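You operate a simulated robot arm through the tools that you are given. There is no shell and no other tool.

You run a simulated robot arm. Do the job below in one go: nothing can be reset, and whatever is moved stays where it is left.

Task
Swap the heating unit from T2 over to T1.
Fine: pump off while the wheels turn; one wheel shut, the other fully open; tank knob to T1; pump on again.
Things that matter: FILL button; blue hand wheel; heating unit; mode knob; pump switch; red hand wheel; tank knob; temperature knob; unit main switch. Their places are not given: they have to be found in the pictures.

The check looks at the end state, three seconds after you hand in, the way a careful person would. Anything else that was tipped, shoved, dropped, spilled or broken makes it a failure.

Robot
A 7-joint arm with a two-finger parallel gripper, fixed in place. Base frame: the origin is at the foot of the arm, x ahead of it, y to its left, z up. Lengths are in cm, angles in rad, forces in N, time in s.
Its first joint turns from -2.304 to 2.304 rad. Payload 3.91 kg.
The tool frame sits at the grasp point between the pads (the TCP): z along the fingers, y along the line on which they close. The tips reach 3 cm beyond it. The gripper opens to 11 cm. The fingers are 2 cm wide and 1 cm thick; the gripper's body (4.8 by 11.2 cm) begins 5.5 cm behind the TCP.
Orientation is told as [roll, pitch, yaw] about the base's x, y, z axes, in that order, counted from this pose: with the fingers straight down and closing along the base's y, the tool's x points along the base's -x, its y along +y and its z along -z.

Tools
- The arm moves only by the tool play_rows. Its arguments are lists of equal length, an entry for each row: "linear": the shift along the tool's x, y, z in units of 30 mm (1.0 is 30 mm), a list of three; "dr": the turn, a rotation vector about the tool's x, y, z in units of 6 degrees (1.0 is 6 degrees), a list of three; "grip": the gripper command, from -1 (shut) to 1 (fully open), values between in proportion. In form: {"linear": [[x, y, z], ...], "dr": [[wx, wy, wz], ...], "grip": [grip, ...]}. A call has 1 to 20 rows; each row shifts and turns the commanded pose from where the row before left it, along the tool's axes as they then stand. A call with a number of a shift or a turn outside -1 to 1 is refused whole. A row lasts 0.2 s, in which the tool goes at most 5 cm and 0.15 rad; a call with a longer step from one row to the next is refused whole, and so is a gripper value outside its range. A pose out of reach is approached as far as the arm can. The call stops where the force on the tool passes 40 N (or 10 N more than at its start, if that is more) or the arm is blocked; 0.2 s more then pass. Each finger travels about 10.8 cm/s and halts on what it meets, pressing with about 31 N; the grip force reading is that of the motor and also rises with nothing between the fingers. The clock runs only during rows and for 0.2 s after the last one: add rows that do not move to give the fingers time. The reply holds the time, the measured pose of the TCP, the force on the tool along the base axes, the opening and the grip force, in the units named above and with some noise, with the torque about the TCP (base axes, N m) and any sound that the robot's microphone picked up.
- Cameras (640 x 400 px; columns grow to the right, rows downward): "scene" is fixed at [38.89, -50.31, 164.04]; the picture's right is [1.00, 0.04, 0.00], its down [0.02, -0.44, -0.90] and it looks along [-0.04, 0.90, -0.44] (base axes); focal length 332 px, centre (320, 200). "wrist" rides on the gripper at [7.2, 1.7, -10.3] in the tool frame; the picture's right is [-0.23, 0.97, 0.00], its down [-0.76, -0.18, -0.62] and it looks along [-0.61, -0.14, 0.78] (tool axes); focal length 222 px, centre (320, 200).
- camera(camera): a new picture of that camera. It takes no simulated time.
- measure_at(camera, pixels): for up to 12 pixels [column, row] of the newest picture of that camera ("zoom" is the newest enlarged one), the place [x, y, z] in the base frame of the surface seen there, good to about 0.3 cm, but the place of the scene camera against the robot may be out by one fixed shift of up to 1.8 cm in any direction. It takes no simulated time.
- inspect(camera, box): a new picture of the part [left, top, right, bottom] of that camera's present view, enlarged. It takes no simulated time.
- hand_in(): hands the job in; it is judged then, once.

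Leave the gripper open and the arm clear of the work at the hand-in unless told otherwise.

The tools are called after ">>>" as name(argument=value, ...) on one line, values as JSON. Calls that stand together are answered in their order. play_rows: Moves the arm, as the interface text tells. Its arguments: {"type":"object","properties":{"linear":{"type":"array","items":{"type":"array","items":{"type":"number"}}},"dr":{"type":"array","items":{"type":"array","items":{"type":"number"}}},"grip":{"type":"array","items":{"type":"number"}}},"required":["linear","dr","grip"]} The other tools are called the same way: camera (camera) takes a picture; measure_at (camera, pixels) gives the place of the surface under pixels of a picture; inspect (camera, box) takes an enlarged picture of a part of a camera's view; hand_in () hands the job in.

At the start:

```text
time_s: 0.0
eef_pos: [15.94, 53.32, 134.87]
tcp_rot: [-0.001, -0.001, 0.001]
contact_force: [-0.1, 0.1, -0.1]
torque: [-0.01, 0.04, -0.02]
width: 11.0
finger_force: 0.1
```

scene: 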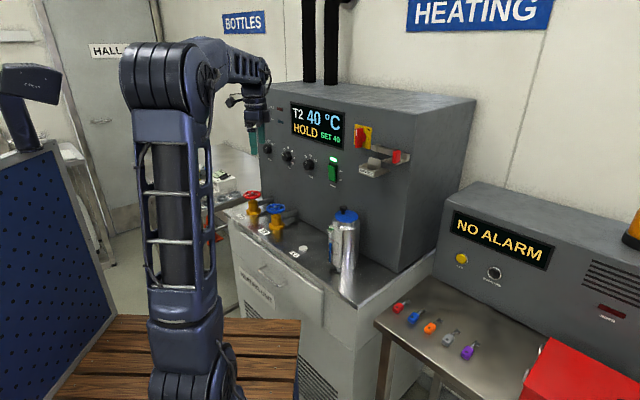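
wrist: 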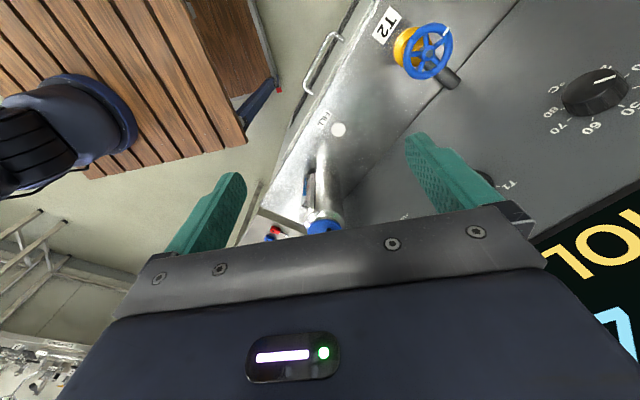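

I see a heating unit with a display (T2 40 °C HOLD), a red and a blue wheel at about (253,197) and (275,215), and knobs along the panel. I'll enlarge these areas first.

>>> inspect(camera="scene", box=[240, 80, 440, 205])

>>> inspect(camera="scene", box=[200, 160, 360, 260])

>>> inspect(camera="wrist", box=[280, 0, 640, 225])

```text
3.20 times, centred on (340, 142) of scene
```

zoom: 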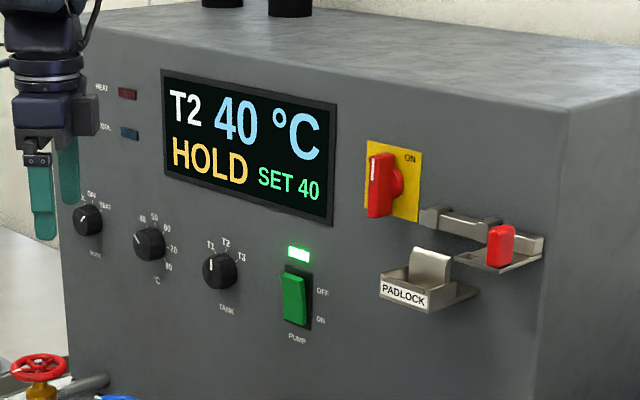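

```text
4.00 times, centred on (280, 210) of scene
```

zoom: 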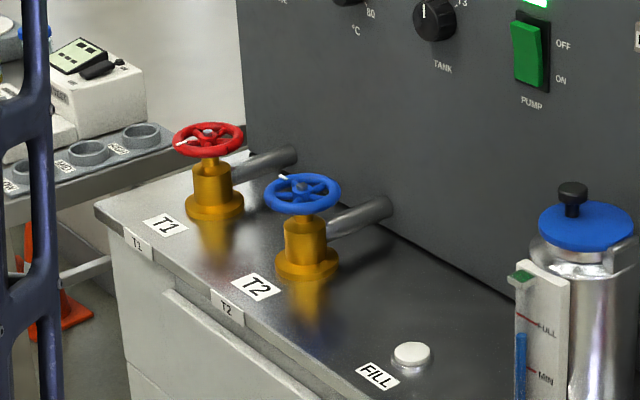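

```text
1.78 times, centred on (460, 112) of wrist
```

zoom: 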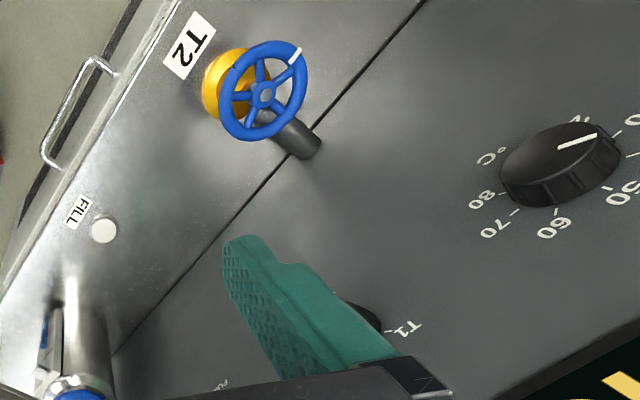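

I read the panel: mode knob (268,148), temperature knob (287,156), tank knob (309,164), pump switch (333,172), with OFF at the top and ON at the bottom. Next I'll measure the positions of these parts and the wheels.

>>> camera(camera="scene")

>>> measure_at(camera="scene", pixels=[[268, 149], [287, 156], [308, 164], [333, 167], [333, 177], [275, 207], [252, 195], [302, 249], [345, 120], [345, 185], [400, 220], [280, 240]])

>>> inspect(camera="scene", box=[255, 125, 351, 185])

>>> inspect(camera="scene", box=[232, 180, 312, 230])

```text
taken
```

scene: 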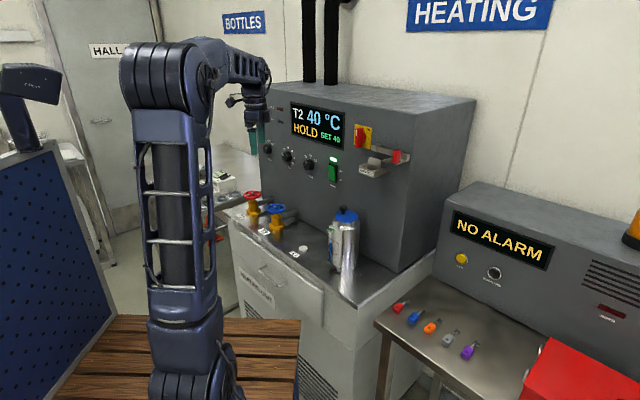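

```text
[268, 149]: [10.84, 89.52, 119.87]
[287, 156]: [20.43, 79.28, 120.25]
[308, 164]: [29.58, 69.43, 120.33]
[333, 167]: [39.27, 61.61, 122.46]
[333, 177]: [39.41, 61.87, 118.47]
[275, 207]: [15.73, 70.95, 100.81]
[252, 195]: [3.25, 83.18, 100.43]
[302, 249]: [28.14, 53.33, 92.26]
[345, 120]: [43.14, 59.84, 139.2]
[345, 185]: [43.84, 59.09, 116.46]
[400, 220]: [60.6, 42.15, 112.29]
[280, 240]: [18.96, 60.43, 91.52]
```

```text
6.67 times, centred on (303, 155) of scene
```

zoom: 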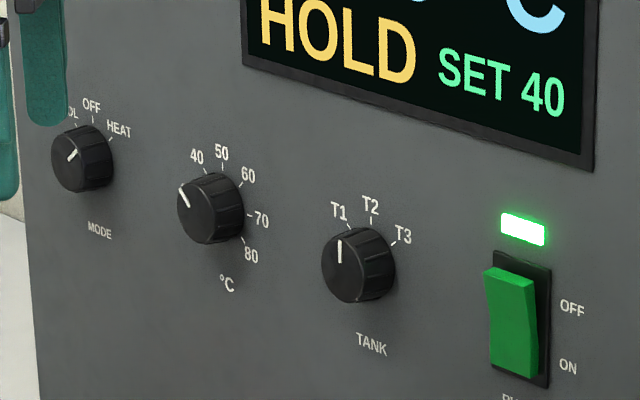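

```text
8.00 times, centred on (272, 205) of scene
```

zoom: 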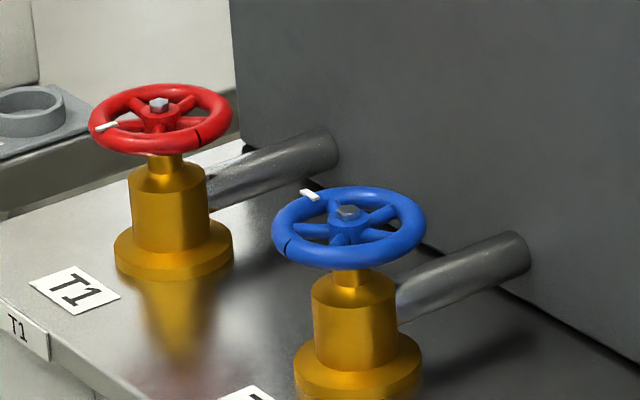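

Mode points to HEAT, temperature to 40 and the tank knob to T2. The pump light is lit and the rocker looks pressed in at the bottom (ON). I'll measure the blue wheel with the wrist camera, which has no fixed shift, and compare it with the scene values.

>>> camera(camera="wrist")

>>> measure_at(camera="wrist", pixels=[[428, 53], [452, 38], [408, 72], [440, 27], [414, 40], [338, 129], [600, 95], [470, 60], [440, 110], [560, 150], [385, 25]])

>>> inspect(camera="wrist", box=[360, 0, 520, 100])

>>> measure_at(camera="scene", pixels=[[275, 206], [266, 208], [284, 207], [274, 212], [277, 203], [302, 249], [287, 156], [252, 193], [243, 196], [260, 195]])

```text
taken
```

wrist: 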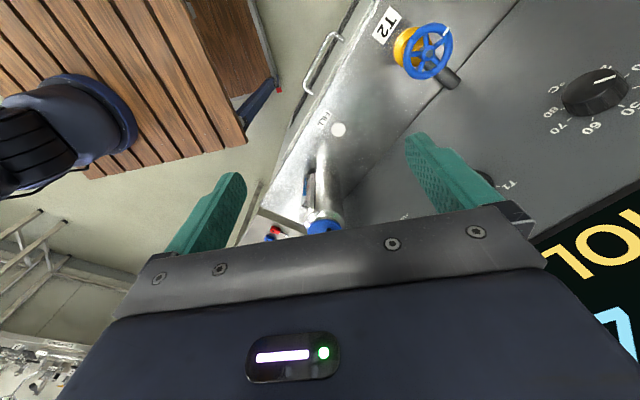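

```text
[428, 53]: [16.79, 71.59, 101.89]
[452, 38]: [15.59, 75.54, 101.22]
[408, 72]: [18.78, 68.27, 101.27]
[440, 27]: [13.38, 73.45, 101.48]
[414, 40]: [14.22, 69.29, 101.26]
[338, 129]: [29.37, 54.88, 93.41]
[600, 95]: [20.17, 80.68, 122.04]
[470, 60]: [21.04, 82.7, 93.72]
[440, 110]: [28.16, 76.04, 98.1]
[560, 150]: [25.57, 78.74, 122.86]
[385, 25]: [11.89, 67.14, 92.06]
```

```text
4.00 times, centred on (440, 50) of wrist
```

zoom: 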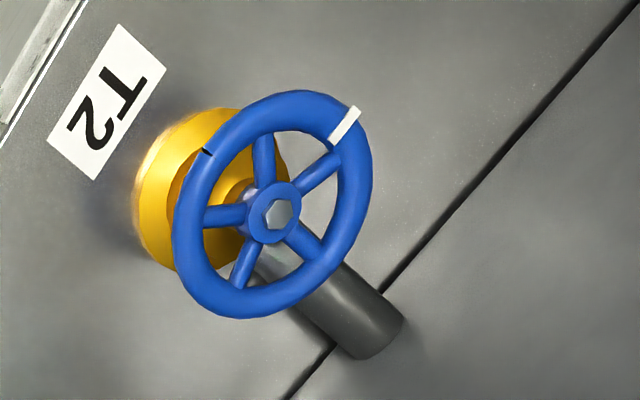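

```text
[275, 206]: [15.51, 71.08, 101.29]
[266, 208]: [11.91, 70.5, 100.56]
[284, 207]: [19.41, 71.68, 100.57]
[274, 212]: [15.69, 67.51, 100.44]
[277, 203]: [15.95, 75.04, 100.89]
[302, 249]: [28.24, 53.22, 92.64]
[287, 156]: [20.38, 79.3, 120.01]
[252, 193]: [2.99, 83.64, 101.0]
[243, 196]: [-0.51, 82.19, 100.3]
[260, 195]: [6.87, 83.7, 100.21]
```

The wrist minus scene shift is roughly (+1.1, +1.3, +0.9). The panel's inward normal is about (0.73, 0.68, 0). The TCP is about 26 cm off the panel, so there is room to turn here. I'll yaw the tool 43° first so it can then pitch up towards the panel, and I'll also measure the kettle near (345,215).

>>> measure_at(camera="scene", pixels=[[345, 210], [343, 207], [345, 225], [330, 240], [353, 250], [333, 262], [370, 165], [395, 155], [365, 135], [385, 175]])

>>> play_rows(linear=[[0, 0, 0], [0, 0, 0], [0, 0, 0], [0, 0, 0], [0, 0, 0], [0, 0, 0], [0, 0, 0], [0, 0, 0]], dr=[[0, 0, -0.896], [0, 0, -0.896], [0, 0, -0.896], [0, 0, -0.896], [0, 0, -0.896], [0, 0, -0.896], [0, 0, -0.896], [0, 0, -0.896]], grip=[1, 1, 1, 1, 1, 1, 1, 1])

```text
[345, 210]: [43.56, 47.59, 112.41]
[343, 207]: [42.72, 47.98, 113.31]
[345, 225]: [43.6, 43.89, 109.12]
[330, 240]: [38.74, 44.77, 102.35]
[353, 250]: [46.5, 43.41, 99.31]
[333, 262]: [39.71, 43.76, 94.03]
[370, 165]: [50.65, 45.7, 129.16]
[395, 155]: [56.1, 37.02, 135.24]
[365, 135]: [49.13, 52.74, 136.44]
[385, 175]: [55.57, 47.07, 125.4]
```

```text
time_s: 1.8
eef_pos: [16.03, 53.3, 134.92]
tcp_rot: [0.001, 0.0, 0.754]
contact_force: [0.3, 0.1, -0.1]
torque: [0.03, 0.01, 0.0]
width: 10.99
finger_force: 0.1
```

The yaw is now 0.754. Next comes a 90° turn about the tool's y, so the fingers point horizontally at the panel.

>>> play_rows(linear=[[0, 0, 0], [0, 0, 0], [0, 0, 0], [0, 0, 0], [0, 0, 0], [0, 0, 0], [0, 0, 0], [0, 0, 0], [0, 0, 0], [0, 0, 0], [0, 0, 0], [0, 0, 0], [0, 0, 0], [0, 0, 0], [0, 0, 0]], dr=[[0, -1, 0], [0, -1, 0], [0, -1, 0], [0, -1, 0], [0, -1, 0], [0, -1, 0], [0, -1, 0], [0, -1, 0], [0, -1, 0], [0, -1, 0], [0, -1, 0], [0, -1, 0], [0, -1, 0], [0, -1, 0], [0, -1, 0]], grip=[1, 1, 1, 1, 1, 1, 1, 1, 1, 1, 1, 1, 1, 1, 1])

>>> camera(camera="wrist")

>>> camera(camera="scene")

```text
time_s: 5.0
eef_pos: [15.87, 53.43, 134.83]
tcp_rot: [2.869, -1.57, -2.12]
contact_force: [-0.1, -0.5, 0.3]
torque: [-0.03, 0.02, -0.01]
width: 10.99
finger_force: 0.1
```

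```text
taken
```

wrist: 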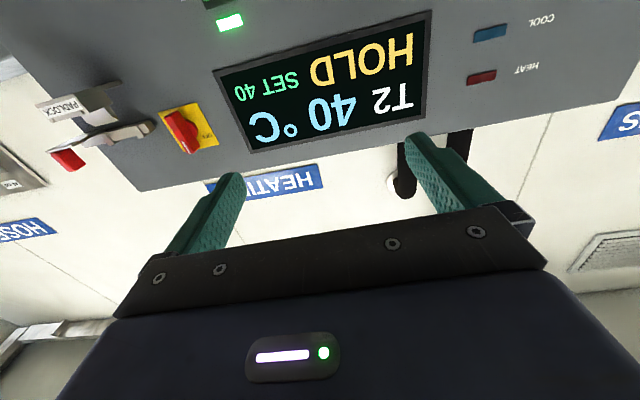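

```text
taken
```

scene: 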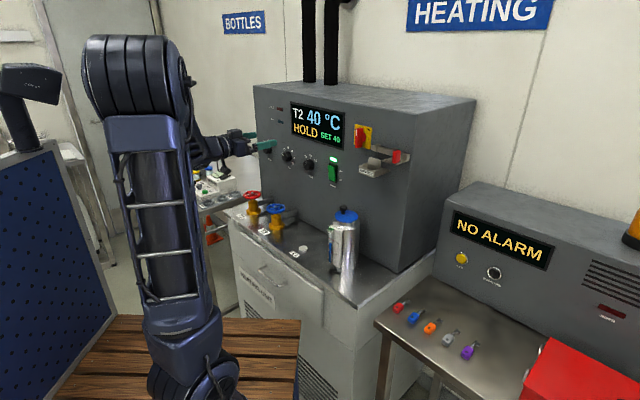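

The tool is now horizontal and the camera sits under the gripper, so its picture is upside down. I'll measure several panel points in the wrist picture to get the exact plane and the position of the pump light at (230,22).

>>> measure_at(camera="wrist", pixels=[[230, 22], [100, 50], [180, 80], [300, 40], [560, 60], [480, 120], [520, 100], [610, 80], [490, 33], [481, 76], [150, 170], [450, 20]])

>>> measure_at(camera="scene", pixels=[[334, 160], [308, 164], [287, 156], [333, 167], [333, 177], [345, 182], [300, 180], [280, 177], [320, 186], [355, 190], [268, 149], [267, 168]])

```text
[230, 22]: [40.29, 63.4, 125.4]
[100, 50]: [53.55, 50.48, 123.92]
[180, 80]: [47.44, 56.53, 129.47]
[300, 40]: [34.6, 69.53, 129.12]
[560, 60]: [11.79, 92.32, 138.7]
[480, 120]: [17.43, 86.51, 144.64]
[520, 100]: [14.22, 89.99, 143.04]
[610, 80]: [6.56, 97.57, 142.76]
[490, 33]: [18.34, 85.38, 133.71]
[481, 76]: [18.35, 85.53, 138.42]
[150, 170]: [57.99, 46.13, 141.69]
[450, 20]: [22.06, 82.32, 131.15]
```

```text
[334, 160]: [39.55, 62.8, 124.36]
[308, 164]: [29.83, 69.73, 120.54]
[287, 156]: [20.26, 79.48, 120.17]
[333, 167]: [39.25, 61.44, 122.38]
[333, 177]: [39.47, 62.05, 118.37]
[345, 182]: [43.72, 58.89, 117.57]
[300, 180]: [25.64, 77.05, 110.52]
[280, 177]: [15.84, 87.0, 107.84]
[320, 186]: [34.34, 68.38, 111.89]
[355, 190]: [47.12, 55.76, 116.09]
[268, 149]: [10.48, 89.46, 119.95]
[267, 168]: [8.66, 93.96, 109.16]
```

The panel is the plane x + y ≈ 104.1, so its normal is exactly 45°. The rocker's upper half should be near (40, 62.1, 123), standing out about 1.4 cm. I'll trim the yaw by 2°, shut the fingers and go to a stand-off 8 cm in front of the rocker's OFF half.

>>> play_rows(linear=[[0, 0, 0], [0.674, -0.603, 0.68], [0.674, -0.603, 0.68], [0.674, -0.603, 0.68], [0.674, -0.603, 0.68], [0.674, -0.603, 0.68], [0.674, -0.603, 0.68], [0, 0, 0], [0, 0, 0]], dr=[[-0.35, 0, 0], [0, 0, 0], [0, 0, 0], [0, 0, 0], [0, 0, 0], [0, 0, 0], [0, 0, 0], [0, 0, 0], [0, 0, 0]], grip=[-1, -1, -1, -1, -1, -1, -1, -1, -1])

>>> camera(camera="wrist")

>>> camera(camera="scene")

```text
time_s: 7.0
eef_pos: [32.26, 54.42, 122.83]
tcp_rot: [-0.776, -1.572, 1.563]
contact_force: [-0.1, -0.3, -0.6]
torque: [-0.04, -0.01, 0.0]
width: 0.0
finger_force: 30.8
```

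```text
taken
```

wrist: 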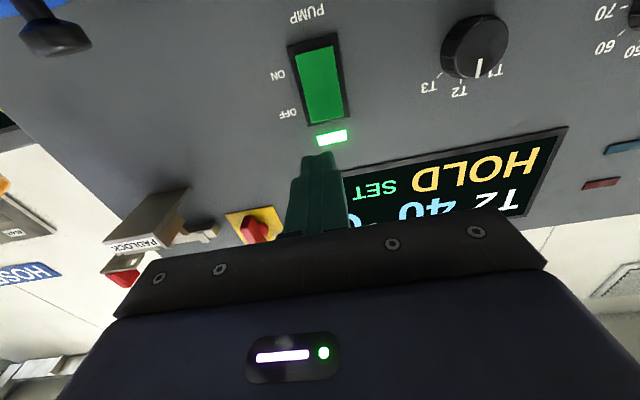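

```text
taken
```

scene: 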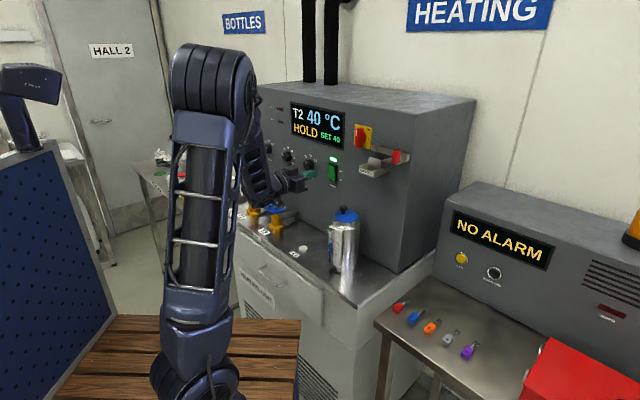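

The wrist picture now shows the rocker (320,85), the lit pump light (332,137) and the tank knob (475,45). The pointer is near (479,68), between the T1 and T2 labels. I'll measure and enlarge these.

>>> measure_at(camera="wrist", pixels=[[328, 110], [320, 85], [314, 58], [332, 137], [480, 70], [476, 60], [470, 30], [447, 55], [503, 40], [345, 100], [305, 100]])

>>> inspect(camera="wrist", box=[400, 0, 560, 100])

>>> inspect(camera="wrist", box=[250, 50, 410, 150])

```text
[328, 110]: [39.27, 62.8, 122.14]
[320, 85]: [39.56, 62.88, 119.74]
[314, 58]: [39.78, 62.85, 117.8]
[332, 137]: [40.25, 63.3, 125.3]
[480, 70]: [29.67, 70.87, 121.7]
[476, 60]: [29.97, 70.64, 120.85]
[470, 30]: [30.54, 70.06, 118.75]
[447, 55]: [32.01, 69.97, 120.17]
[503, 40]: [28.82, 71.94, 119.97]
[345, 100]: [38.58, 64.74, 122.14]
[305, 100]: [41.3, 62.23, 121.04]
```

```text
4.00 times, centred on (480, 50) of wrist
```

zoom: 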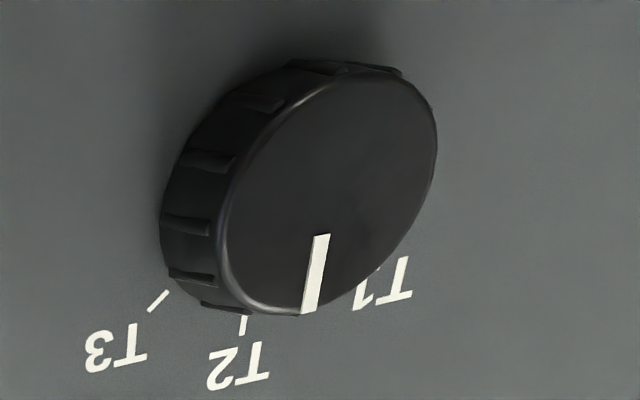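

```text
4.00 times, centred on (330, 100) of wrist
```

zoom: 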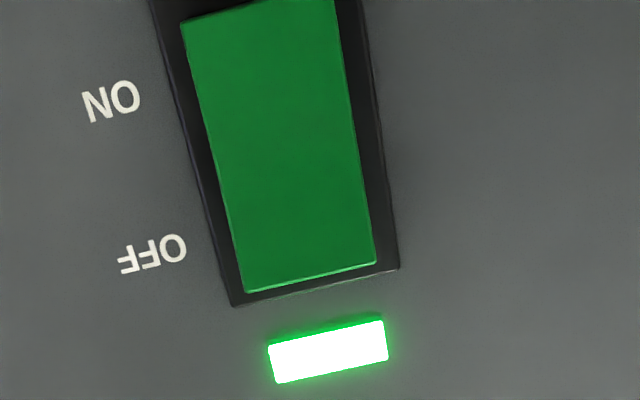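

The rocker's OFF half is at about (39.3, 62.7, 122), 7.9 cm ahead of the fingertips. I need 0.95 cm along tool y and 0.9 cm down. I'll go to 0.6 cm short of it.

>>> play_rows(linear=[[0.3, 0.317, 0], [0, 0, 0.8], [0, 0, 0.8], [0, 0, 0.8], [0, 0, 0], [0, 0, 0]], dr=[[0, 0, 0], [0, 0, 0], [0, 0, 0], [0, 0, 0], [0, 0, 0], [0, 0, 0]], grip=[-1, -1, -1, -1, -1, -1])

>>> camera(camera="wrist")

>>> inspect(camera="scene", box=[280, 130, 376, 190])

```text
time_s: 8.4
eef_pos: [36.67, 60.25, 122.0]
tcp_rot: [-1.218, -1.57, 2.006]
contact_force: [0.1, -0.4, 0.4]
torque: [0.02, -0.06, 0.03]
width: 0.0
finger_force: 30.5
```

```text
taken
```

wrist: 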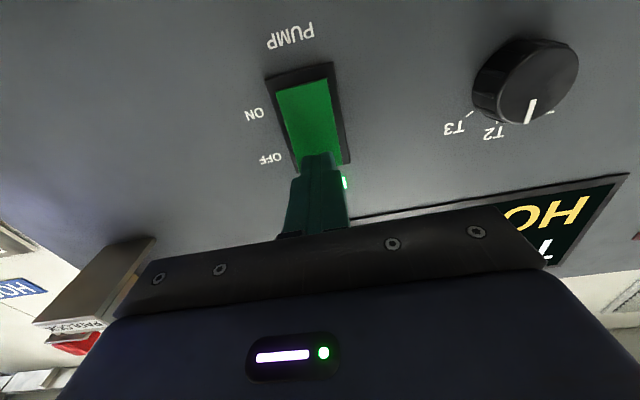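

```text
6.67 times, centred on (328, 160) of scene
```

zoom: 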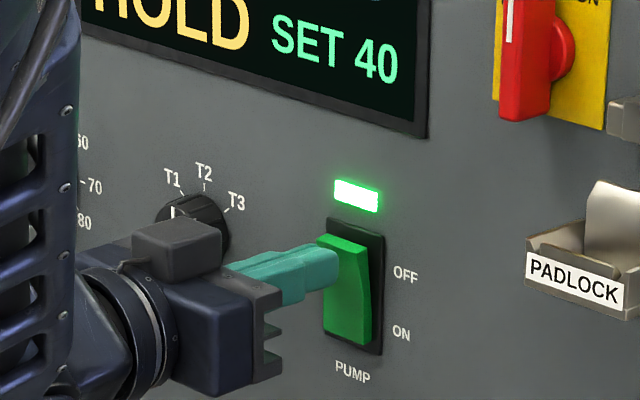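

The fingertips are just in front of the rocker's top (OFF) half. I'll press in small steps of about 0.25 cm.

>>> play_rows(linear=[[0, 0, 0.1], [0, 0, 0.1], [0, 0, 0.08], [0, 0, 0.08], [0, 0, 0.08], [0, 0, 0]], dr=[[0, 0, 0], [0, 0, 0], [0, 0, 0], [0, 0, 0], [0, 0, 0], [0, 0, 0]], grip=[-1, -1, -1, -1, -1, -1])

>>> inspect(camera="scene", box=[280, 95, 376, 190])

```text
time_s: 9.5
eef_pos: [37.19, 60.9, 121.93]
tcp_rot: [-1.83, -1.57, 2.617]
contact_force: [-9.8, -19.3, 4.2]
torque: [-0.1, 0.01, -0.19]
width: 0.0
finger_force: 31.4
stopped in row 5: the force on the tool passed its limit at 47 N (the readings are from after the stop); the commanded pose is now the measured one
```

```text
4.21 times, centred on (328, 142) of scene
```

zoom: 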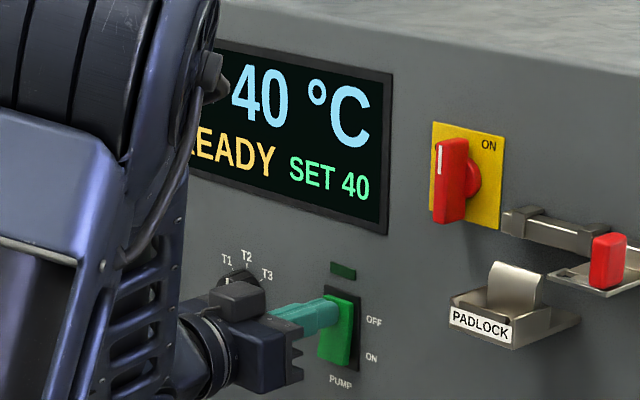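

The microphone reported nothing, but the pump light is dark and the display reads READY, so the pump is off. I'll back off 12 cm, rise 5 cm, and turn the tool back to pointing down with the fingers opening.

>>> play_rows(linear=[[0, 0, -0.4], [0, 0, -0.8], [0, 0, -0.9], [0, 0, -0.95], [0, 0, -0.95], [-0.9, 0, 0], [-0.8, 0, 0], [0, 0, 0]], dr=[[0, 0, 0], [0, 0, 0], [0, 0, 0], [0, 0, 0], [0, 0, 0], [0, 0, 0], [0, 0, 0], [0, 0, 0]], grip=[-1, -1, -1, -1, -1, -1, -1, -1])

>>> play_rows(linear=[[0, 0, 0], [0, 0, 0], [0, 0, 0], [0, 0, 0], [0, 0, 0], [0, 0, 0], [0, 0, 0], [0, 0, 0], [0, 0, 0], [0, 0, 0], [0, 0, 0], [0, 0, 0], [0, 0, 0], [0, 0, 0], [0, 0, 0], [0, 0, 0]], dr=[[0, 1, 0], [0, 1, 0], [0, 1, 0], [0, 1, 0], [0, 1, 0], [0, 1, 0], [0, 1, 0], [0, 1, 0], [0, 1, 0], [0, 1, 0], [0, 1, 0], [0, 1, 0], [0, 1, 0], [0, 1, 0], [0, 1, 0], [0, 0, 0]], grip=[1, 1, 1, 1, 1, 1, 1, 1, 1, 1, 1, 1, 1, 1, 1, 1])

>>> camera(camera="wrist")

>>> camera(camera="scene")

```text
time_s: 11.3
eef_pos: [28.83, 52.49, 126.92]
tcp_rot: [-0.451, -1.57, 1.24]
contact_force: [-0.1, 0.0, 0.3]
torque: [-0.04, 0.02, 0.0]
width: 0.0
finger_force: 30.7
```

```text
time_s: 14.7
eef_pos: [28.89, 52.41, 127.02]
tcp_rot: [-0.001, 0.002, 0.789]
contact_force: [0.8, -0.7, 0.5]
torque: [-0.02, -0.03, 0.0]
width: 11.0
finger_force: 0.1
```

```text
taken
```

wrist: 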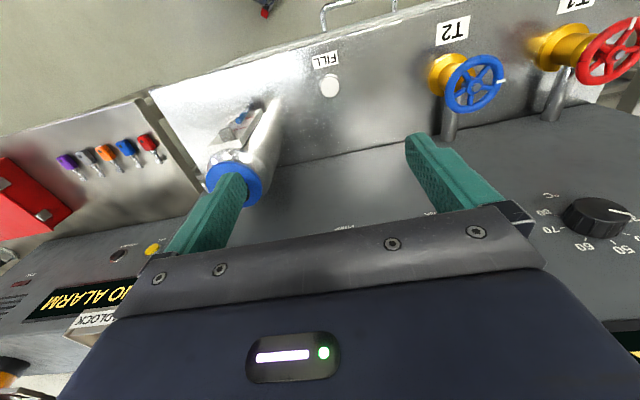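

```text
taken
```

scene: 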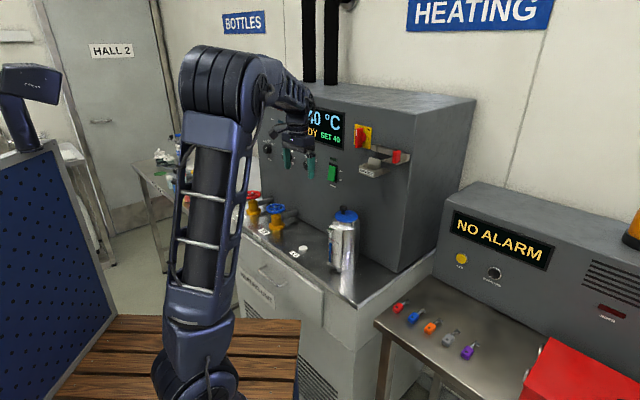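

Tool down again. Both wheels are now in the wrist picture: blue at (474,84), red at (610,50). I'll measure rims, hubs and pipes.

>>> measure_at(camera="wrist", pixels=[[474, 85], [449, 92], [501, 72], [480, 58], [466, 109], [449, 125], [608, 49], [583, 72], [620, 20], [625, 75], [598, 30], [554, 100]])

>>> inspect(camera="wrist", box=[400, 0, 640, 150])

```text
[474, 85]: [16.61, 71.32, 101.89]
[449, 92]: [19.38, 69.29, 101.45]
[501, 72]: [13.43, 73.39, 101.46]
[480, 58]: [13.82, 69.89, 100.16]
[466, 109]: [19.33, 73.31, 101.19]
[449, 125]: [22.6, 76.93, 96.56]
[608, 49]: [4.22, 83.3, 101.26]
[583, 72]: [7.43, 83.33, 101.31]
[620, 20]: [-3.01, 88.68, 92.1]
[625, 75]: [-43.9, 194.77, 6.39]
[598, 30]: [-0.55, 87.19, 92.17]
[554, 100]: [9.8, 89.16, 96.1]
```

```text
2.67 times, centred on (520, 75) of wrist
```

zoom: 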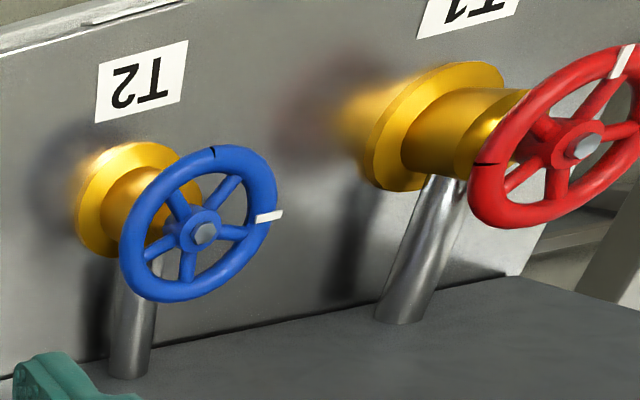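

Blue hub at about (16.6, 71.4), rim top z 101.4, pipe top about 97. I'll move above the blue wheel with the TCP at z 112 and the fingers open.

>>> play_rows(linear=[[-0.2, 0.921, 0.625], [-0.2, 0.921, 0.625], [-0.2, 0.921, 0.625], [-0.2, 0.921, 0.625], [-0.2, 0.921, 0.625], [-0.2, 0.921, 0.625], [-0.2, 0.921, 0.625], [-0.2, 0.921, 0.625], [0, 0, 0], [0, 0, 0]], dr=[[0, 0, 0], [0, 0, 0], [0, 0, 0], [0, 0, 0], [0, 0, 0], [0, 0, 0], [0, 0, 0], [0, 0, 0], [0, 0, 0], [0, 0, 0]], grip=[1, 1, 1, 1, 1, 1, 1, 1, 1, 1])

>>> camera(camera="wrist")

>>> camera(camera="scene")

```text
time_s: 16.9
eef_pos: [16.72, 71.48, 111.89]
tcp_rot: [0.001, 0.001, 0.787]
contact_force: [-0.3, -0.3, -0.4]
torque: [0.03, 0.01, -0.01]
width: 11.02
finger_force: 0.2
```

```text
taken
```

wrist: 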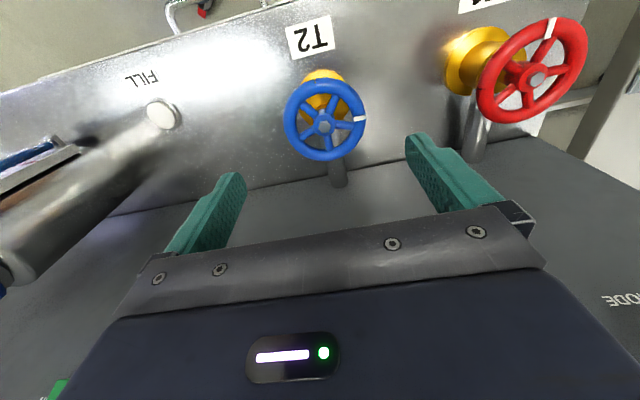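

```text
taken
```

scene: 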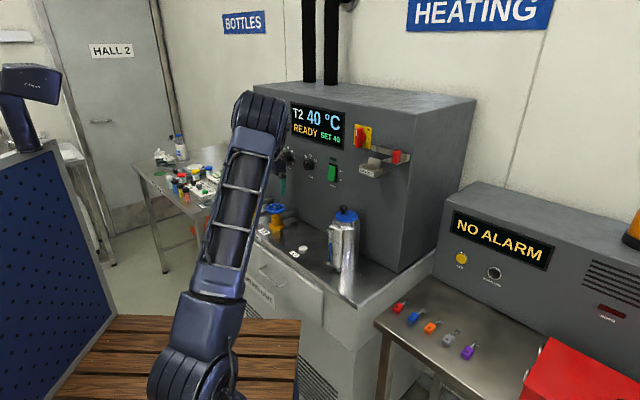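

>>> measure_at(camera="wrist", pixels=[[325, 127], [289, 127], [361, 115], [325, 82], [325, 157], [538, 77], [482, 107], [583, 40], [510, 60], [540, 107], [560, 22], [337, 178]])

>>> inspect(camera="wrist", box=[260, 60, 400, 200])

>>> inspect(camera="scene", box=[220, 100, 380, 240])

```text
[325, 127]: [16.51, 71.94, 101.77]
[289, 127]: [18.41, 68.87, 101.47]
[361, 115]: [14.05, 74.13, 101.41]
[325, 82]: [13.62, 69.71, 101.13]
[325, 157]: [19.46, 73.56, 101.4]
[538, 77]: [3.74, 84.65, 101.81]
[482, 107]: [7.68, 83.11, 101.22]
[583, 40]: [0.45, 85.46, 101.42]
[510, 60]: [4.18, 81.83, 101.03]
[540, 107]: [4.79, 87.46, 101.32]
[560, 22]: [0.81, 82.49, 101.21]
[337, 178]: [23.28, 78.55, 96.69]
```

```text
2.86 times, centred on (330, 130) of wrist
```

zoom: 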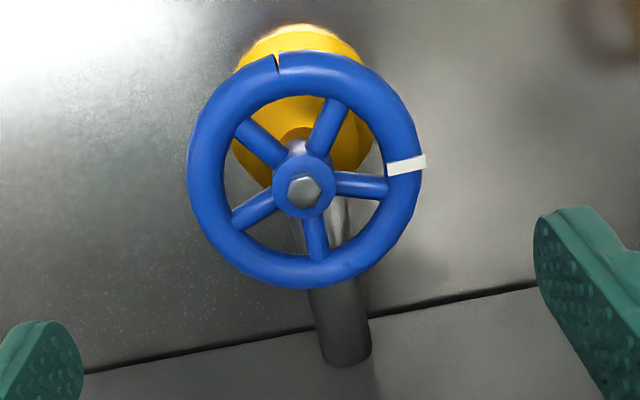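

```text
2.86 times, centred on (300, 170) of scene
```

zoom: 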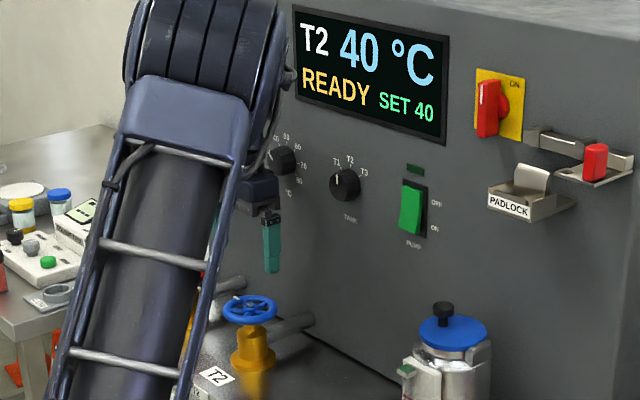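

The display still shows T2 and READY. Blue wheel centre is (16.5, 71.6). Shutting means clockwise from above, which is a positive turn about tool z. To get a long stroke I'll first wind the wrist back 90°, to a yaw near 135°, while still above the wheel. I'll also correct the centre.

>>> play_rows(linear=[[0, 0, 0], [0, 0, 0], [0, 0, 0], [0, 0, 0], [0, 0, 0], [0, 0, 0], [0, 0, 0], [0, 0, 0], [0, 0, 0], [0, 0, 0], [0, 0, 0], [0, 0, 0], [0, 0, 0], [0, 0, 0], [0, 0, 0], [0, 0, 0]], dr=[[0, 0, -1], [0, 0, -1], [0, 0, -1], [0, 0, -1], [0, 0, -1], [0, 0, -1], [0, 0, -1], [0, 0, -1], [0, 0, -1], [0, 0, -1], [0, 0, -1], [0, 0, -1], [0, 0, -1], [0, 0, -1], [0, 0, -1], [0, 0, 0]], grip=[1, 1, 1, 1, 1, 1, 1, 1, 1, 1, 1, 1, 1, 1, 1, 1])

>>> camera(camera="wrist")

>>> camera(camera="scene")

```text
time_s: 20.3
eef_pos: [16.66, 71.34, 111.93]
tcp_rot: [0.003, 0.0, 2.359]
contact_force: [0.9, -0.3, -0.3]
torque: [-0.01, -0.05, 0.01]
width: 11.0
finger_force: 0.1
```

```text
taken
```

wrist: 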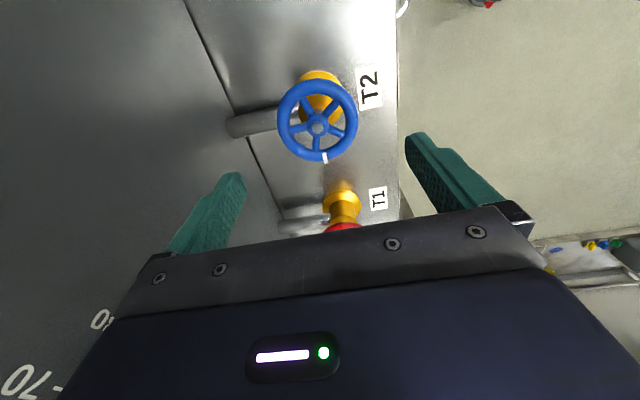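

```text
taken
```

scene: 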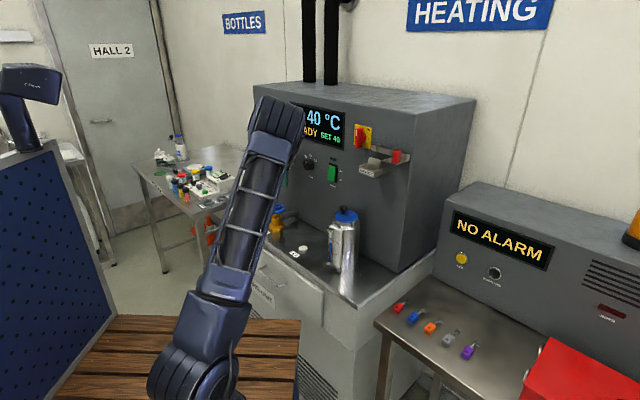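

The yaw reached 135°. I'll measure the blue wheel again from this side to refine the centre.

>>> measure_at(camera="wrist", pixels=[[317, 127], [283, 125], [353, 118], [313, 87], [322, 158], [290, 147], [345, 143], [285, 110], [346, 98], [250, 122]])

```text
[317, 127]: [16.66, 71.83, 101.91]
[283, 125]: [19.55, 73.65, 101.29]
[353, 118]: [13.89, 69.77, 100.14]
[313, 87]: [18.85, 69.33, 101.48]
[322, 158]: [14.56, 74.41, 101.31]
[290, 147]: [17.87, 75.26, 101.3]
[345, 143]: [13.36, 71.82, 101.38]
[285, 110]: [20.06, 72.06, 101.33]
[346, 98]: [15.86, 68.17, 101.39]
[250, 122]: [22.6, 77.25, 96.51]
```

The circle fits a centre of (16.65, 71.75) and rim top 101.4. I'll correct by about 0.4 cm and descend to TCP z ≈ 102, putting the tips at 99, above the pipe at 96.6.

>>> play_rows(linear=[[-0.09, -0.09, 0], [0, 0, 0.82], [0, 0, 0.82], [0, 0, 0.82], [0, 0, 0.82], [0, 0, 0], [0, 0, 0]], dr=[[0, 0, 0], [0, 0, 0], [0, 0, 0], [0, 0, 0], [0, 0, 0], [0, 0, 0], [0, 0, 0]], grip=[1, 1, 1, 1, 1, 1, 1])

>>> camera(camera="wrist")

```text
time_s: 21.9
eef_pos: [16.62, 71.92, 102.04]
tcp_rot: [0.002, 0.0, 2.361]
contact_force: [-0.5, -0.5, 0.5]
torque: [0.0, 0.05, 0.02]
width: 11.0
finger_force: 0.1
```

```text
taken
```

wrist: 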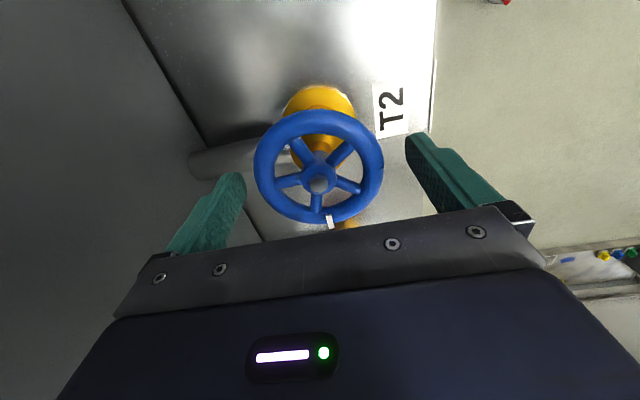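

The wheel sits between the fingers. I'll check the centring with a close measurement.

>>> measure_at(camera="wrist", pixels=[[318, 180], [260, 172], [378, 164], [313, 115], [329, 212], [275, 203], [370, 190], [275, 132], [360, 130]])

```text
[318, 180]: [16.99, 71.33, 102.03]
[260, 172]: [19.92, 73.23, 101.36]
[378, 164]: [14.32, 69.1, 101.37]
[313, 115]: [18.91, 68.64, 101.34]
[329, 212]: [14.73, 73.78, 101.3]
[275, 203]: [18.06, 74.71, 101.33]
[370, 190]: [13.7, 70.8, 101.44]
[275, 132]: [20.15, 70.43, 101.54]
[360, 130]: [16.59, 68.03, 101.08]
```

The close view puts the hub at (17.0, 71.3), about 0.5–0.7 cm towards tool +x. I'll shift 0.5 cm along tool x and then close on the rim.

>>> play_rows(linear=[[0.18, 0.03, 0], [0, 0, 0], [0, 0, 0], [0, 0, 0], [0, 0, 0], [0, 0, 0]], dr=[[0, 0, 0], [0, 0, 0], [0, 0, 0], [0, 0, 0], [0, 0, 0], [0, 0, 0]], grip=[1, 1, -1, -1, -1, -1])

>>> camera(camera="wrist")

```text
time_s: 23.3
eef_pos: [17.1, 71.46, 101.99]
tcp_rot: [-0.001, -0.001, 2.358]
contact_force: [15.5, 13.7, -4.2]
torque: [1.18, -0.44, -0.14]
width: 8.09
finger_force: 44.8
```

```text
taken
```

wrist: 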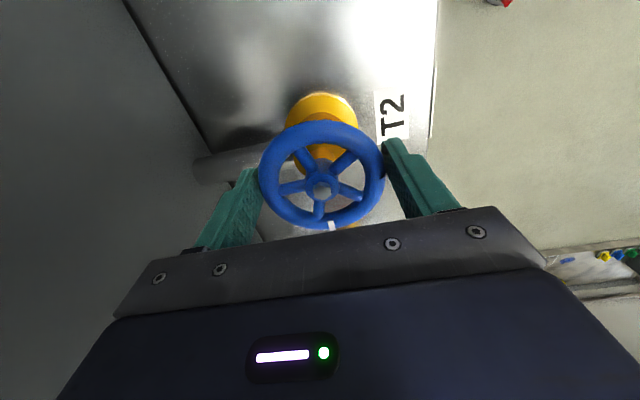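

The rim is gripped with an 8.1 cm opening, but there is a side force of about 20 N along tool −y. I'll ease the tool about 0.2 cm that way to centre it.

>>> play_rows(linear=[[0, -0.06, 0], [0, 0, 0]], dr=[[0, 0, 0], [0, 0, 0]], grip=[-1, -1])

```text
time_s: 23.9
eef_pos: [17.17, 71.39, 102.14]
tcp_rot: [0.002, 0.002, 2.36]
contact_force: [11.0, -0.6, 1.7]
torque: [0.1, -0.53, -0.05]
width: 8.08
finger_force: 44.9
```

The side force dropped to about 11 N. One more small shift, then a cautious clockwise trial turn of about 15°.

>>> play_rows(linear=[[0.03, -0.03, 0], [0, 0, 0], [0, 0, 0], [0, 0, 0], [0, 0, 0]], dr=[[0, 0, 0], [0, 0, 0.8], [0, 0, 0.8], [0, 0, 0.8], [0, 0, 0]], grip=[-1, -1, -1, -1, -1])

>>> camera(camera="wrist")

```text
time_s: 25.1
eef_pos: [17.01, 71.41, 102.02]
tcp_rot: [0.004, 0.002, 2.108]
contact_force: [-19.1, -26.7, 0.5]
torque: [-0.87, 0.66, 0.17]
width: 8.09
finger_force: 44.6
```

```text
taken
```

wrist: 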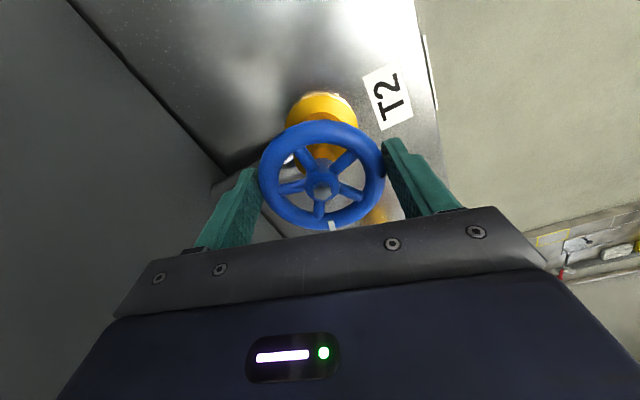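

The wheel follows: its white mark stays put relative to the gripper, and the torque is low. A side force has built up, so I'll re-centre by 0.2 cm and turn further.

>>> play_rows(linear=[[0.03, 0.07, 0], [0, 0, 0], [0, 0, 0], [0, 0, 0], [0, 0, 0], [0, 0, 0]], dr=[[0, 0, 0], [0, 0, 0], [0, 0, 1], [0, 0, 1], [0, 0, 1], [0, 0, 0]], grip=[-1, -1, -1, -1, -1, -1])

```text
time_s: 26.5
eef_pos: [16.96, 71.41, 102.04]
tcp_rot: [0.002, 0.002, 1.792]
contact_force: [-40.0, -1.9, -6.5]
torque: [0.31, 1.04, 0.22]
width: 8.06
finger_force: 45.0
```

There is a 40 N side force along tool +y. I'll shift 0.3 cm that way without turning and read the force.

>>> play_rows(linear=[[0, 0.1, 0], [0, 0, 0], [0, 0, 0]], dr=[[0, 0, 0], [0, 0, 0], [0, 0, 0]], grip=[-1, -1, -1])

```text
time_s: 27.3
eef_pos: [16.8, 71.4, 102.16]
tcp_rot: [-0.001, 0.001, 1.791]
contact_force: [-22.2, 13.4, -2.8]
torque: [-0.07, 0.15, 0.11]
width: 8.07
finger_force: 44.9
```

It fell to about 26 N. I'll shift a bit more, to y +0.25 cm and x −0.15 cm.

>>> play_rows(linear=[[-0.06, 0.09, 0], [0, 0, 0], [0, 0, 0]], dr=[[0, 0, 0], [0, 0, 0], [0, 0, 0]], grip=[-1, -1, -1])

```text
time_s: 28.1
eef_pos: [16.95, 71.27, 102.08]
tcp_rot: [-0.001, 0.003, 1.791]
contact_force: [14.5, -3.2, 5.3]
torque: [-0.45, -1.2, -0.07]
width: 8.08
finger_force: 44.6
```

It has now overshot slightly, at −13 N on y. I'll trim 0.1 cm back and turn another 30°.

>>> play_rows(linear=[[0.015, -0.033, 0], [0, 0, 0], [0, 0, 0], [0, 0, 0], [0, 0, 0], [0, 0, 0], [0, 0, 0], [0, 0, 0]], dr=[[0, 0, 0], [0, 0, 1], [0, 0, 1], [0, 0, 1], [0, 0, 1], [0, 0, 1], [0, 0, 0], [0, 0, 0]], grip=[-1, -1, -1, -1, -1, -1, -1, -1])

>>> camera(camera="wrist")

```text
time_s: 29.9
eef_pos: [16.66, 71.15, 102.07]
tcp_rot: [0.001, 0.002, 1.27]
contact_force: [1.0, -11.8, 2.3]
torque: [0.25, -0.09, -0.04]
width: 8.07
finger_force: 44.9
```

```text
taken
```

wrist: 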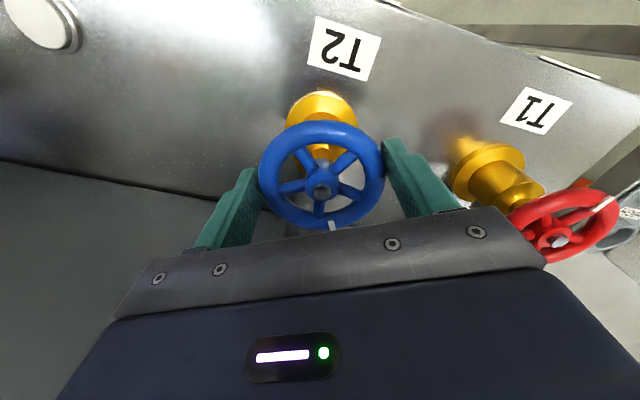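

The wheel turns cleanly, now at yaw 73°. I'll continue another 90° clockwise.

>>> play_rows(linear=[[0.02, -0.01, 0], [0, 0, 0], [0, 0, 0], [0, 0, 0], [0, 0, 0], [0, 0, 0], [0, 0, 0], [0, 0, 0], [0, 0, 0], [0, 0, 0], [0, 0, 0], [0, 0, 0], [0, 0, 0], [0, 0, 0], [0, 0, 0], [0, 0, 0]], dr=[[0, 0, 1], [0, 0, 1], [0, 0, 1], [0, 0, 1], [0, 0, 1], [0, 0, 1], [0, 0, 1], [0, 0, 1], [0, 0, 1], [0, 0, 1], [0, 0, 1], [0, 0, 1], [0, 0, 1], [0, 0, 1], [0, 0, 1], [0, 0, 0]], grip=[-1, -1, -1, -1, -1, -1, -1, -1, -1, -1, -1, -1, -1, -1, -1, -1])

>>> camera(camera="wrist")

>>> camera(camera="scene")

```text
time_s: 31.2
eef_pos: [16.24, 71.44, 101.91]
tcp_rot: [0.005, 0.002, 0.744]
contact_force: [-5.5, 10.2, -5.4]
torque: [0.91, -0.12, 0.07]
width: 8.08
finger_force: 44.7
stopped in row 6: the force on the tool passed its limit at 42 N (the readings are from after the stop); the commanded pose is now the measured one
```

```text
taken
```

wrist: 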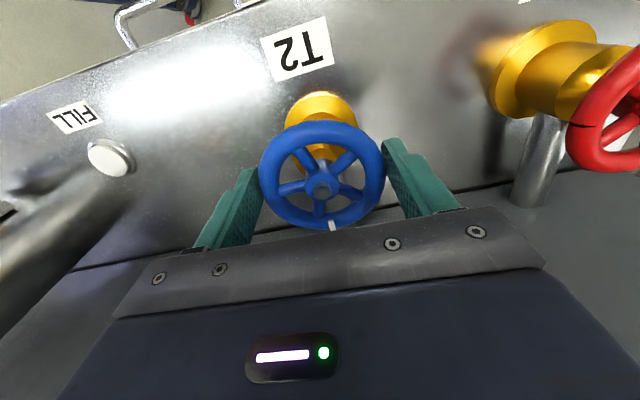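

```text
taken
```

scene: 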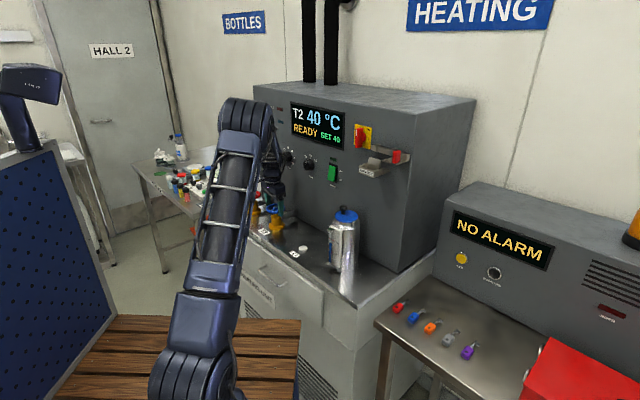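

The side force tripped the limit; the torque is small, so this isn't the end stop. I'll keep going in 30° pieces with small re-centring.

>>> play_rows(linear=[[0, 0.03, 0], [0, 0, 0], [0, 0, 0], [0, 0, 0], [0, 0, 0], [0, 0, 0]], dr=[[0, 0, 1], [0, 0, 1], [0, 0, 1], [0, 0, 1], [0, 0, 1], [0, 0, 0]], grip=[-1, -1, -1, -1, -1, -1])

```text
time_s: 32.3
eef_pos: [16.08, 71.57, 102.05]
tcp_rot: [0.004, 0.004, 0.317]
contact_force: [-1.7, 15.5, -8.9]
torque: [0.84, -0.49, 0.08]
width: 8.07
finger_force: 44.9
stopped in row 5: the force on the tool passed its limit at 42 N (the readings are from after the stop); the commanded pose is now the measured one
```

Same pattern at yaw 18°: residual force is 15 N along +y. I'll shift 0.15 cm and continue in shorter pieces.

>>> play_rows(linear=[[0, 0.05, 0.02], [0, 0, 0], [0, 0, 0], [0, 0, 0], [0, 0, 0], [0, 0, 0]], dr=[[0, 0, 0], [0, 0, 0.8], [0, 0, 0.8], [0, 0, 0.8], [0, 0, 0], [0, 0, 0]], grip=[-1, -1, -1, -1, -1, -1])

```text
time_s: 33.7
eef_pos: [16.1, 71.82, 102.1]
tcp_rot: [0.006, 0.004, 0.067]
contact_force: [-2.9, 23.5, 2.9]
torque: [0.12, -0.23, 0.15]
width: 8.09
finger_force: 44.7
```

Fitting the measured TCP positions over the turn, the true wheel centre is (16.69, 71.81). My grip is 0.59 cm off along tool +x, which explains the side forces. I'll release, move the TCP onto the centre and grip again here at yaw 4°.

>>> play_rows(linear=[[0, 0, 0], [0, 0, 0], [0, 0, 0], [-0.1, 0, 0], [-0.095, 0, 0], [0, 0, 0]], dr=[[0, 0, 0], [0, 0, 0], [0, 0, 0], [0, 0, 0], [0, 0, 0], [0, 0, 0]], grip=[1, 1, 1, 1, 1, 1])

>>> camera(camera="wrist")

```text
time_s: 35.1
eef_pos: [16.7, 71.84, 102.18]
tcp_rot: [0.004, 0.003, 0.066]
contact_force: [-0.6, -0.3, 0.6]
torque: [0.0, -0.02, -0.02]
width: 10.99
finger_force: 0.1
```

```text
taken
```

wrist: 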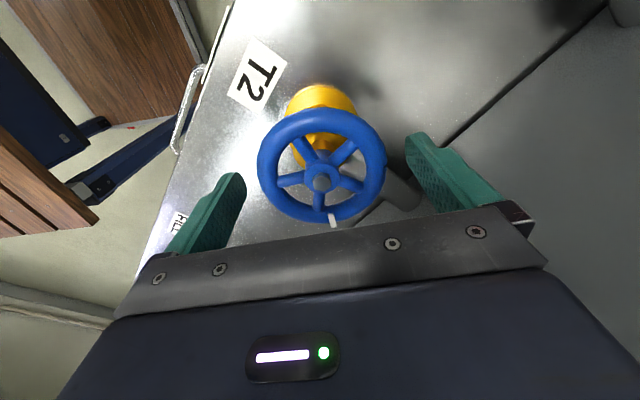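

At the true centre the hub shows at pixel (320,181), which I can use for the red wheel later. Now grip and turn clockwise 30°.

>>> play_rows(linear=[[0, 0, 0], [0, 0, 0], [0, 0, 0], [0, 0, 0], [0, 0, 0], [0, 0, 0], [0, 0, 0], [0, 0, 0], [0, 0, 0], [0, 0, 0]], dr=[[0, 0, 0], [0, 0, 0], [0, 0, 0], [0, 0, 0], [0, 0, 1], [0, 0, 1], [0, 0, 1], [0, 0, 1], [0, 0, 1], [0, 0, 0]], grip=[-1, -1, -1, -1, -1, -1, -1, -1, -1, -1])

```text
time_s: 37.3
eef_pos: [16.82, 71.91, 102.15]
tcp_rot: [0.004, 0.005, -0.458]
contact_force: [5.7, 32.3, 5.4]
torque: [0.65, -0.49, -0.05]
width: 8.08
finger_force: 44.8
```

The side force is 32 N along tool +y, so I'll shift 0.22 cm and continue 36°.

>>> play_rows(linear=[[0.01, 0.075, 0], [0, 0, 0], [0, 0, 0], [0, 0, 0], [0, 0, 0], [0, 0, 0], [0, 0, 0], [0, 0, 0], [0, 0, 0]], dr=[[0, 0, 0], [0, 0, 0], [0, 0, 1], [0, 0, 1], [0, 0, 1], [0, 0, 1], [0, 0, 1], [0, 0, 1], [0, 0, 0]], grip=[-1, -1, -1, -1, -1, -1, -1, -1, -1])

>>> camera(camera="wrist")

```text
time_s: 39.3
eef_pos: [16.66, 71.8, 102.08]
tcp_rot: [-0.004, 0.006, -1.087]
contact_force: [-12.2, -28.1, 2.3]
torque: [-0.06, 0.37, 0.01]
width: 8.07
finger_force: 45.0
```

```text
taken
```

wrist: 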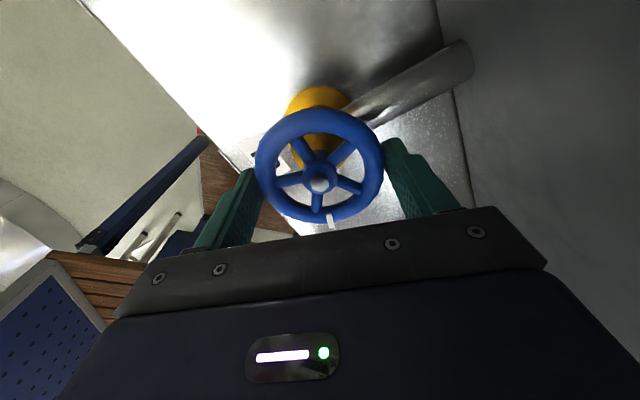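

Yaw is −62°, about 197° turned in all, still with no stop torque. I'll trim and turn 18° more, keeping the camera clear of the panel, then release.

>>> play_rows(linear=[[-0.03, -0.055, 0], [0, 0, 0], [0, 0, 0], [0, 0, 0], [0, 0, 0]], dr=[[0, 0, 0], [0, 0, 1], [0, 0, 1], [0, 0, 1], [0, 0, 0]], grip=[-1, -1, -1, -1, -1])

>>> camera(camera="scene")

```text
time_s: 40.5
eef_pos: [16.65, 71.81, 102.03]
tcp_rot: [0.0, 0.004, -1.399]
contact_force: [-3.4, -0.8, -5.9]
torque: [0.9, -0.96, 0.03]
width: 8.09
finger_force: 44.8
```

```text
taken
```

scene: 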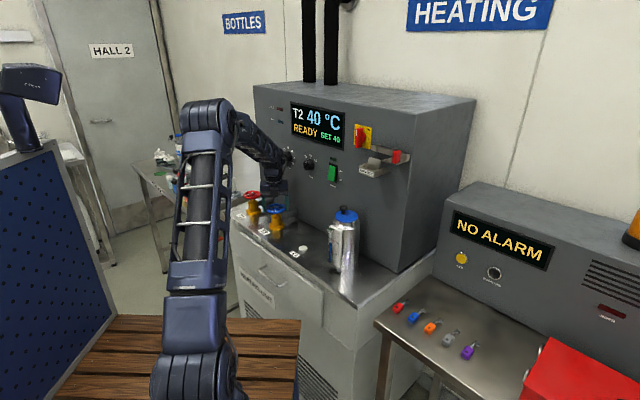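

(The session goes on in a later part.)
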